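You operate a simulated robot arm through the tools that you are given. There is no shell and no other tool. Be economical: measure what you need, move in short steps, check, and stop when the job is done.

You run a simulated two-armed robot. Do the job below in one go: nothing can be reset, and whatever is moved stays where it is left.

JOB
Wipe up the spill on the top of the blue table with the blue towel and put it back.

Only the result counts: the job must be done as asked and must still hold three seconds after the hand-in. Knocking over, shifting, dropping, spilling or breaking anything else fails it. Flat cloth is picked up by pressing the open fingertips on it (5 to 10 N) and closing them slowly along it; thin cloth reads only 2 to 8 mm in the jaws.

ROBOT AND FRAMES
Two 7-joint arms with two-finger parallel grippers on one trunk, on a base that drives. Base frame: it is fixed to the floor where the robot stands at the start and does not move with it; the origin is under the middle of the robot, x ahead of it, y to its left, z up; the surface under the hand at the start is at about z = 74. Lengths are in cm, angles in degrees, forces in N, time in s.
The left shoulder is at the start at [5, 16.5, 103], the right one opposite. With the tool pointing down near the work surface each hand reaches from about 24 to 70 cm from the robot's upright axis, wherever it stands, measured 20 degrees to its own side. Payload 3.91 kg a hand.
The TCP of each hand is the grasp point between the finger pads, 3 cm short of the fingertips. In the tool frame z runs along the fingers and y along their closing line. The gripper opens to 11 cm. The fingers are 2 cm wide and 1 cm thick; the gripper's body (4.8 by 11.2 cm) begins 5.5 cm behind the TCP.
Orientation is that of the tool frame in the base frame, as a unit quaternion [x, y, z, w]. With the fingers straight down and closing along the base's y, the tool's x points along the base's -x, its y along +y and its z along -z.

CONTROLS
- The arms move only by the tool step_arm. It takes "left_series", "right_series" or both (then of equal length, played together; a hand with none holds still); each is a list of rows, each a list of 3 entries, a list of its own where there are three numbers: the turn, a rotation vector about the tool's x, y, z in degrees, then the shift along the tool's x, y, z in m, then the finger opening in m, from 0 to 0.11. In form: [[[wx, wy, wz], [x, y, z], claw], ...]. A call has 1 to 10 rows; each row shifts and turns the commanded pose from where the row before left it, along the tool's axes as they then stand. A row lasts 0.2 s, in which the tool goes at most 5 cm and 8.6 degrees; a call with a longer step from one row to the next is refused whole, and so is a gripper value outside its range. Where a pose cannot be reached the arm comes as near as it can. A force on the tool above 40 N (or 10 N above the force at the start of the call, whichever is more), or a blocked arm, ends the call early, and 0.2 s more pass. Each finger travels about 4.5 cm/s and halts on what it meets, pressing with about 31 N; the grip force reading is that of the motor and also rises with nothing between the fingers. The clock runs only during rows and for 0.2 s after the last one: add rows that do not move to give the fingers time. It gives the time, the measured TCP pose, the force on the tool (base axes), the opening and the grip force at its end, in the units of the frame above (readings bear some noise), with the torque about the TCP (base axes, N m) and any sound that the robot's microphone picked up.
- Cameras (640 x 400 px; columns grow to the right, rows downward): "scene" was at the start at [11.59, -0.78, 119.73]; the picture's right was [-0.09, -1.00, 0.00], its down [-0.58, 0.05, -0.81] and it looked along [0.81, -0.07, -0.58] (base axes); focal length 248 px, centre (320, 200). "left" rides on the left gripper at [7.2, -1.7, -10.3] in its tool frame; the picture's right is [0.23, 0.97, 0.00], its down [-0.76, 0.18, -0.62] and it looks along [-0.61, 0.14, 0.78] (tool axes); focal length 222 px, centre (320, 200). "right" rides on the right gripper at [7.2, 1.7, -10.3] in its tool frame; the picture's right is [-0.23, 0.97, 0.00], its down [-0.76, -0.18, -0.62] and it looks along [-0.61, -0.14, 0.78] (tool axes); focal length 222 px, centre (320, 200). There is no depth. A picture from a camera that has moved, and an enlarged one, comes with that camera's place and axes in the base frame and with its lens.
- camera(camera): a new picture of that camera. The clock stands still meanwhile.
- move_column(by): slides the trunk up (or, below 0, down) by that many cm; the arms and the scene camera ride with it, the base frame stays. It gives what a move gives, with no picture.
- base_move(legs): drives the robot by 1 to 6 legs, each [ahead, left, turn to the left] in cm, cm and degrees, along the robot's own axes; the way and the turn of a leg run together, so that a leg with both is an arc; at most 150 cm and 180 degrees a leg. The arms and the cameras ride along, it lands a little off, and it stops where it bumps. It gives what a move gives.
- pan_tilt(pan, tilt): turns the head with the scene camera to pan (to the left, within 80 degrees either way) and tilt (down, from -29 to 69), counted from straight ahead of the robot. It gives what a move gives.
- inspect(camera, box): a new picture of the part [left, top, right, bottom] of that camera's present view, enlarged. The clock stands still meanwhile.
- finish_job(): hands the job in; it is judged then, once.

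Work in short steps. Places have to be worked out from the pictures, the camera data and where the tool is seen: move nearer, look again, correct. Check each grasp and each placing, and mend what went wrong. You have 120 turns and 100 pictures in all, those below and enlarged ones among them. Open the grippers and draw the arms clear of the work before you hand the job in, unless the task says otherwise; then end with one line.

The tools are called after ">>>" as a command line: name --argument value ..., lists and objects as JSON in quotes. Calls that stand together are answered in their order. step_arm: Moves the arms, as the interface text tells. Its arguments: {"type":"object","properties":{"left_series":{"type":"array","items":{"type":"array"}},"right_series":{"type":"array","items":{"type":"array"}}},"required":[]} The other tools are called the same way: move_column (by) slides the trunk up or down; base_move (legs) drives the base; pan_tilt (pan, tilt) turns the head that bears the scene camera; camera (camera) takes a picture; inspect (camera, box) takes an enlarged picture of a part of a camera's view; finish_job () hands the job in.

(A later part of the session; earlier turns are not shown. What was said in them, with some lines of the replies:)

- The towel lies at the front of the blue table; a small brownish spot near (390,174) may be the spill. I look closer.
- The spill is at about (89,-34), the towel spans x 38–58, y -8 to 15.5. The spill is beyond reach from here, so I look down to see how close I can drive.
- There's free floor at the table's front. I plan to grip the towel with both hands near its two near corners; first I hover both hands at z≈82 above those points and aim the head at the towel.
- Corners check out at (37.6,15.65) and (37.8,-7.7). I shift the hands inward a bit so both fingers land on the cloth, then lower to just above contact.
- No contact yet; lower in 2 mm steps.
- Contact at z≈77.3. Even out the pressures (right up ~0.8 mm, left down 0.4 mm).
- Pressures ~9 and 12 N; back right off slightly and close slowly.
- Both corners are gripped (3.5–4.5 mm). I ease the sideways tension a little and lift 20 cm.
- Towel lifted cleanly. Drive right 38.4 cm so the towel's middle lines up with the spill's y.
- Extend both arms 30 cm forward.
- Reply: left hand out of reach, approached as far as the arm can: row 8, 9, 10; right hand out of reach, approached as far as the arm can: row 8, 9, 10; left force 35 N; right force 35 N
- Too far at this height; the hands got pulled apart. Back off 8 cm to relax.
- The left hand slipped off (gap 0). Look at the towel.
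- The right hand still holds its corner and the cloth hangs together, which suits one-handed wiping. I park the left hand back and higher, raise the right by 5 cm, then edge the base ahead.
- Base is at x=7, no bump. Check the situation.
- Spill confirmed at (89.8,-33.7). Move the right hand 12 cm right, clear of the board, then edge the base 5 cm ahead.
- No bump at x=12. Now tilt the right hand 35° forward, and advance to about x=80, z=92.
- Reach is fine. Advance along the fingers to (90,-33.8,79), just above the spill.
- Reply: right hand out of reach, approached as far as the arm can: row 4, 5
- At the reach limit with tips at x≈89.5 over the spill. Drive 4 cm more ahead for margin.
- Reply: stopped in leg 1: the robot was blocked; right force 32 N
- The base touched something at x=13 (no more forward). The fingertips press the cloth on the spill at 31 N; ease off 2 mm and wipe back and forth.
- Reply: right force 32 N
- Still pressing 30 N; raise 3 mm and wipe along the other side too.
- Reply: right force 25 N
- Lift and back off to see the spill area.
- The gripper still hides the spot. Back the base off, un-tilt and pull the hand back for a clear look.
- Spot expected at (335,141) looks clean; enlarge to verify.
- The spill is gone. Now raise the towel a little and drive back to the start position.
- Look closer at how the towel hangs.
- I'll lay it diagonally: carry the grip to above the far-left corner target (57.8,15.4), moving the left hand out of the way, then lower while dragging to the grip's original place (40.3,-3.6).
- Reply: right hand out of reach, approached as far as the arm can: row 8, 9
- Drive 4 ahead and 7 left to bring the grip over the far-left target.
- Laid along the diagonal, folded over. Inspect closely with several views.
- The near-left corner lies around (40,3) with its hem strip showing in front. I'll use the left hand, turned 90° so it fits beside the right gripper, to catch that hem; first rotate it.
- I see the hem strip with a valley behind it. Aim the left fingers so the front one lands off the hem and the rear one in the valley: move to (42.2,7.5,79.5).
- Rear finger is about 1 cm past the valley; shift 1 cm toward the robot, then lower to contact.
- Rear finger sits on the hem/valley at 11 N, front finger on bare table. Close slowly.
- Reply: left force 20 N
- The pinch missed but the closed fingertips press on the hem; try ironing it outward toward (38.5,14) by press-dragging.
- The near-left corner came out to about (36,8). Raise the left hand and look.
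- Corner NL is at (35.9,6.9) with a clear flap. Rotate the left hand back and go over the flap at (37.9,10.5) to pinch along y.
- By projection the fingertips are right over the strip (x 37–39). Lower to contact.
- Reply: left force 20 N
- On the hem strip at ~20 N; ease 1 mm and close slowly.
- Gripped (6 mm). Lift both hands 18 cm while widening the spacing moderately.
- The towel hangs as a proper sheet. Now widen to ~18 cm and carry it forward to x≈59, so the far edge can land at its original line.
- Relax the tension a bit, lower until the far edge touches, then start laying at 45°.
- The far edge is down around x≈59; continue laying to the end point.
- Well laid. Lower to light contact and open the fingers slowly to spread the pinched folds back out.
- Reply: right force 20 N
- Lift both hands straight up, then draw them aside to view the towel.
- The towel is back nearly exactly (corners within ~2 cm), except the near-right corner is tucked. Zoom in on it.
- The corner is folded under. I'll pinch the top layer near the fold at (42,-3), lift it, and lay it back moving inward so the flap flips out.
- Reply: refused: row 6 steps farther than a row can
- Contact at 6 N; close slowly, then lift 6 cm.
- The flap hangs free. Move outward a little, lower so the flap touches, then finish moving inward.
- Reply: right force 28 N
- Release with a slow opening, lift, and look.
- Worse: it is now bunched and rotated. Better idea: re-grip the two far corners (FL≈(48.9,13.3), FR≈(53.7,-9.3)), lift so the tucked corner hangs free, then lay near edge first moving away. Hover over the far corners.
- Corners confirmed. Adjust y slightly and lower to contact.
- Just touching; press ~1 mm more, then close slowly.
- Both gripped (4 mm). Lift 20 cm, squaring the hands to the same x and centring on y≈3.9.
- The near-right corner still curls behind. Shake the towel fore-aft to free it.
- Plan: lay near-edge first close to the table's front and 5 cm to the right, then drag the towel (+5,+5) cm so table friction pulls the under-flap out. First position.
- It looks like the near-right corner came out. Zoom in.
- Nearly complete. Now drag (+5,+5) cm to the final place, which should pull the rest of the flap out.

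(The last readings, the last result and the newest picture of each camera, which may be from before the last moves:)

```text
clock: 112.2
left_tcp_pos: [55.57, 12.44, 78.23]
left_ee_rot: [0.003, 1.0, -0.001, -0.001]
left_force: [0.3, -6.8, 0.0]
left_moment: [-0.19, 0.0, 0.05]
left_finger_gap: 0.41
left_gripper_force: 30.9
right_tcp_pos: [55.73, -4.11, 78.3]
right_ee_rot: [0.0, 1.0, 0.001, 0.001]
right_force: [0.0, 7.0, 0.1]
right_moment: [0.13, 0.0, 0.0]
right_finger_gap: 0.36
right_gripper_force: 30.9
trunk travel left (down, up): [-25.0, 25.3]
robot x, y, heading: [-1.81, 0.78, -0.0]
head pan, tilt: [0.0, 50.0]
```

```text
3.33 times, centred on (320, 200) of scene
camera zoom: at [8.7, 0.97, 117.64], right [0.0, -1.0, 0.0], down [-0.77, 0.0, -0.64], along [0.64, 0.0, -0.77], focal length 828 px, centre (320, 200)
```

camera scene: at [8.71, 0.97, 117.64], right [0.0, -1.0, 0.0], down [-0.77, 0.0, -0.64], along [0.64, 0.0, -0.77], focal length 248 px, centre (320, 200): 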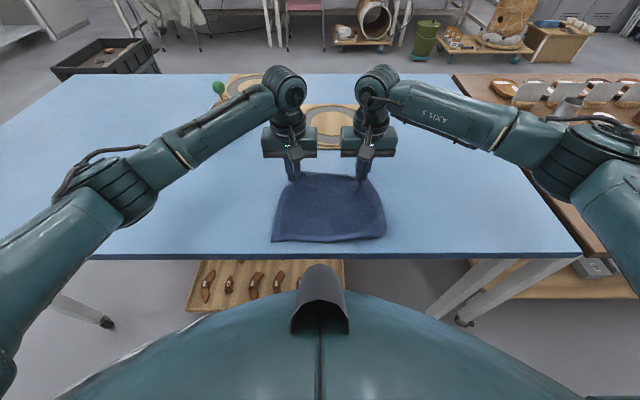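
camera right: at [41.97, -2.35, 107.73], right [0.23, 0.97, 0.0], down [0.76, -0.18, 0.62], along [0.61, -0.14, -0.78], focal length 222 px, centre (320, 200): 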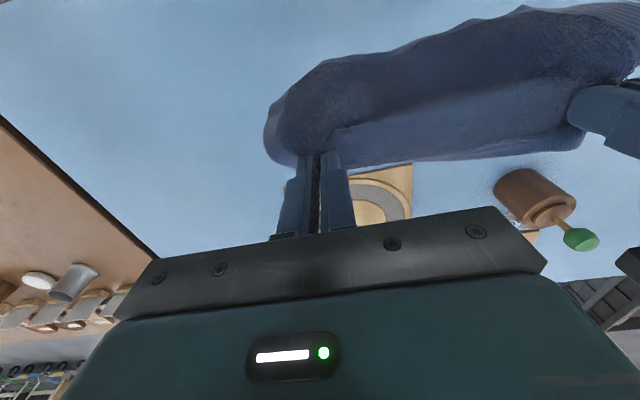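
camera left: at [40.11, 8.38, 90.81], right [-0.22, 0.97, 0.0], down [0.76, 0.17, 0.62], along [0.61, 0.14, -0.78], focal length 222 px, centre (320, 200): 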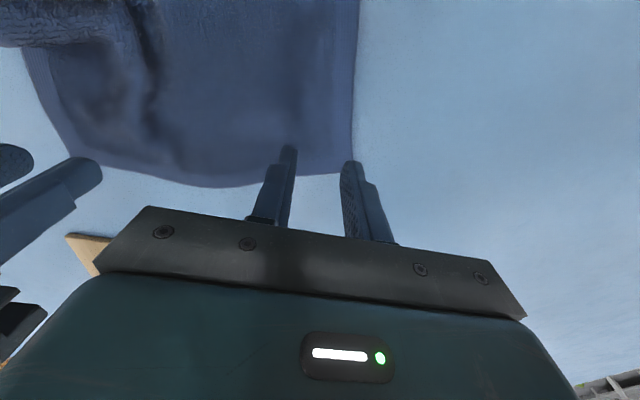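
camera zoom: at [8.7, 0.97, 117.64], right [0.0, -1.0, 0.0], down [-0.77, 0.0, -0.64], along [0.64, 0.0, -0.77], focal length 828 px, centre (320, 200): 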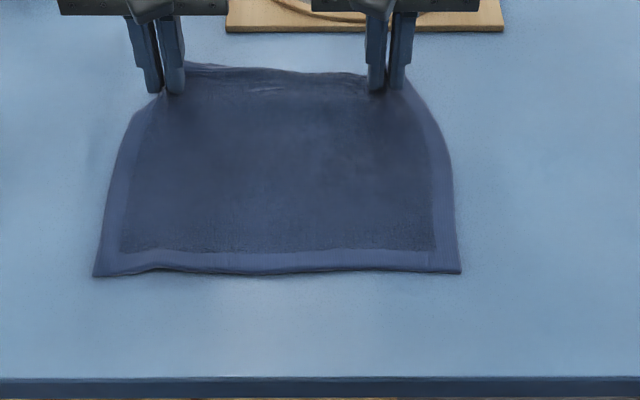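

Near corners now at (39,15.4) and (39.3,-8): all out and flat, ~1.3 cm from original. Lower to light contact and open slowly to spread the far corners.

>>> step_arm --left_series '[[[0, 0, 0], [0, 0, 0.004], 0.0], [[0, 0, 0], [0, 0, 0.003], 0.0], [[0, 0, 0], [0, 0, 0], 0.0]]' --right_series '[[[0, 0, 0], [0, 0, 0.004], 0.0], [[0, 0, 0], [0, 0, 0.003], 0.0], [[0, 0, 0], [0, 0, 0], 0.0]]'

>>> step_arm --left_series '[[[0, 0, 0], [0, 0, 0], 0.007], [[0, 0, 0], [0, 0, 0], 0.01], [[0, 0, 0], [0, 0, 0], 0.013], [[0, 0, 0], [0, 0, 0], 0.016], [[0, 0, 0], [0, 0, 0], 0.019], [[0, 0, 0], [0, 0, 0], 0.022], [[0, 0, 0], [0, 0, 0], 0.026], [[0, 0, 0], [0, 0, 0], 0.03], [[0, 0, 0], [0, 0, 0], 0.03], [[0, 0, 0], [0, 0, -0.02], 0.03]]' --right_series '[[[0, 0, 0], [0, 0, 0], 0.007], [[0, 0, 0], [0, 0, 0], 0.01], [[0, 0, 0], [0, 0, 0], 0.013], [[0, 0, 0], [0, 0, 0], 0.016], [[0, 0, 0], [0, 0, 0], 0.019], [[0, 0, 0], [0, 0, 0], 0.022], [[0, 0, 0], [0, 0, 0], 0.026], [[0, 0, 0], [0, 0, 0], 0.03], [[0, 0, 0], [0, 0, 0], 0.03], [[0, 0, 0], [0, 0, -0.02], 0.03]]'

>>> step_arm --left_series '[[[0, 0, 0], [0, 0, -0.03], 0.03], [[0, 0, 0], [0, 0, -0.04], 0.03], [[0, 0, 0], [0, 0, -0.04], 0.03], [[0, 0, 0], [0.01, 0.04, -0.01], 0.03], [[0, 0, 0], [0.01, 0.04, 0], 0.03], [[0, 0, 0], [0.02, 0.04, 0], 0.03], [[0, 0, 0], [0.02, 0.04, 0], 0.05]]' --right_series '[[[0, 0, 0], [0, 0, -0.03], 0.03], [[0, 0, 0], [0, 0, -0.04], 0.03], [[0, 0, 0], [0, 0, -0.04], 0.03], [[0, 0, 0], [0.01, -0.04, -0.01], 0.03], [[0, 0, 0], [0.01, -0.04, 0], 0.03], [[0, 0, 0], [0.02, -0.04, 0], 0.03], [[0, 0, 0], [0.02, -0.04, 0], 0.05]]'

>>> camera --camera "scene"

>>> inspect --camera "scene" --box '[230, 140, 410, 260]'

```text
clock: 113.0
left_tcp_pos: [55.53, 12.43, 77.56]
left_ee_rot: [0.002, 1.0, 0.0, -0.001]
left_force: [0.5, -7.6, 0.0]
left_moment: [-0.22, 0.0, 0.01]
left_finger_gap: 0.4
left_gripper_force: 30.8
right_tcp_pos: [55.81, -4.24, 77.45]
right_ee_rot: [0.002, 1.0, 0.001, 0.001]
right_force: [0.2, 7.1, 0.5]
right_moment: [0.17, 0.0, 0.0]
right_finger_gap: 0.35
right_gripper_force: 30.5
trunk travel left (down, up): [-25.0, 25.3]
robot x, y, heading: [-2.04, 0.78, -0.0]
head pan, tilt: [0.0, 50.0]
```

```text
clock: 115.2
left_tcp_pos: [55.73, 12.41, 79.61]
left_ee_rot: [0.002, 1.0, 0.0, -0.001]
left_force: [0.3, -0.6, -0.3]
left_moment: [0.01, 0.0, -0.03]
left_finger_gap: 2.99
left_gripper_force: 0.0
right_tcp_pos: [55.81, -4.21, 79.66]
right_ee_rot: [0.001, 1.0, 0.0, 0.0]
right_force: [-0.8, 0.8, -0.1]
right_moment: [-0.03, 0.03, -0.02]
right_finger_gap: 2.99
right_gripper_force: 0.0
trunk travel left (down, up): [-25.0, 25.3]
robot x, y, heading: [-1.75, 0.96, -0.3]
head pan, tilt: [0.0, 50.0]
```

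```text
clock: 116.8
left_tcp_pos: [49.9, 28.23, 91.4]
left_ee_rot: [0.002, 1.0, 0.0, -0.001]
left_force: [0.3, -0.2, -0.4]
left_moment: [-0.01, 0.0, 0.01]
left_finger_gap: 5.01
left_gripper_force: 0.0
right_tcp_pos: [49.55, -20.13, 91.66]
right_ee_rot: [0.002, 1.0, 0.0, 0.002]
right_force: [-0.1, 0.3, -0.5]
right_moment: [0.0, -0.02, -0.02]
right_finger_gap: 5.02
right_gripper_force: 0.0
trunk travel left (down, up): [-25.0, 25.3]
robot x, y, heading: [-1.62, 0.85, -0.2]
head pan, tilt: [0.0, 50.0]
```

```text
20 pictures are left
camera scene: at [8.67, 0.97, 117.65], right [0.0, -1.0, 0.0], down [-0.77, 0.0, -0.64], along [0.64, 0.0, -0.77], focal length 248 px, centre (320, 200)
```

scene: 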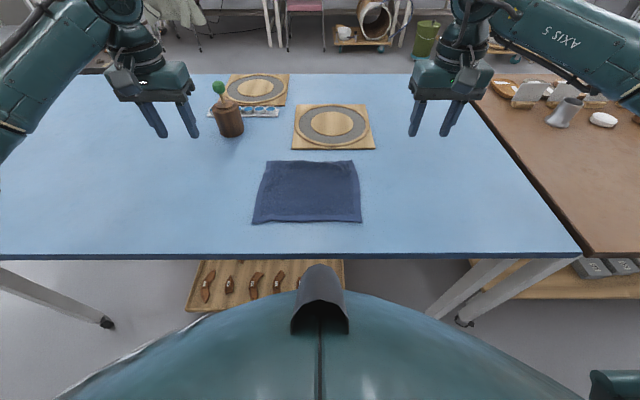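

```text
3.33 times, centred on (320, 200) of scene
camera zoom: at [8.67, 0.97, 117.65], right [0.0, -1.0, 0.0], down [-0.77, 0.0, -0.64], along [0.64, 0.0, -0.77], focal length 828 px, centre (320, 200)
```

zoom: 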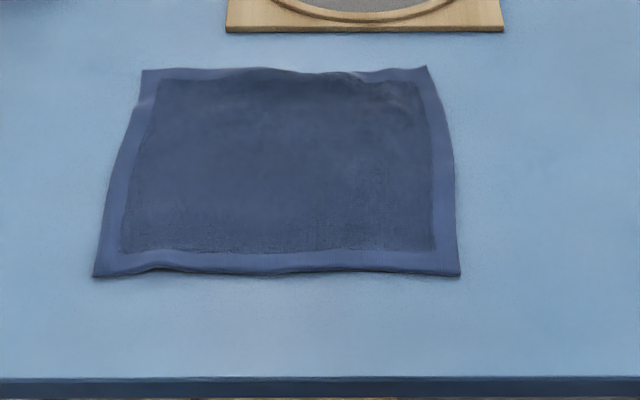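

The towel lies flat at its original place, with all corners within about 1.5 cm. I saw the spill spot clean earlier and nothing else moved. The grippers are open and clear, so I hand in.

>>> finish_job

```text
The job is handed in.
```

The spill on the blue table is wiped up, and the blue towel is back flat in its original place, with each corner within about 1.5 cm of where it started.
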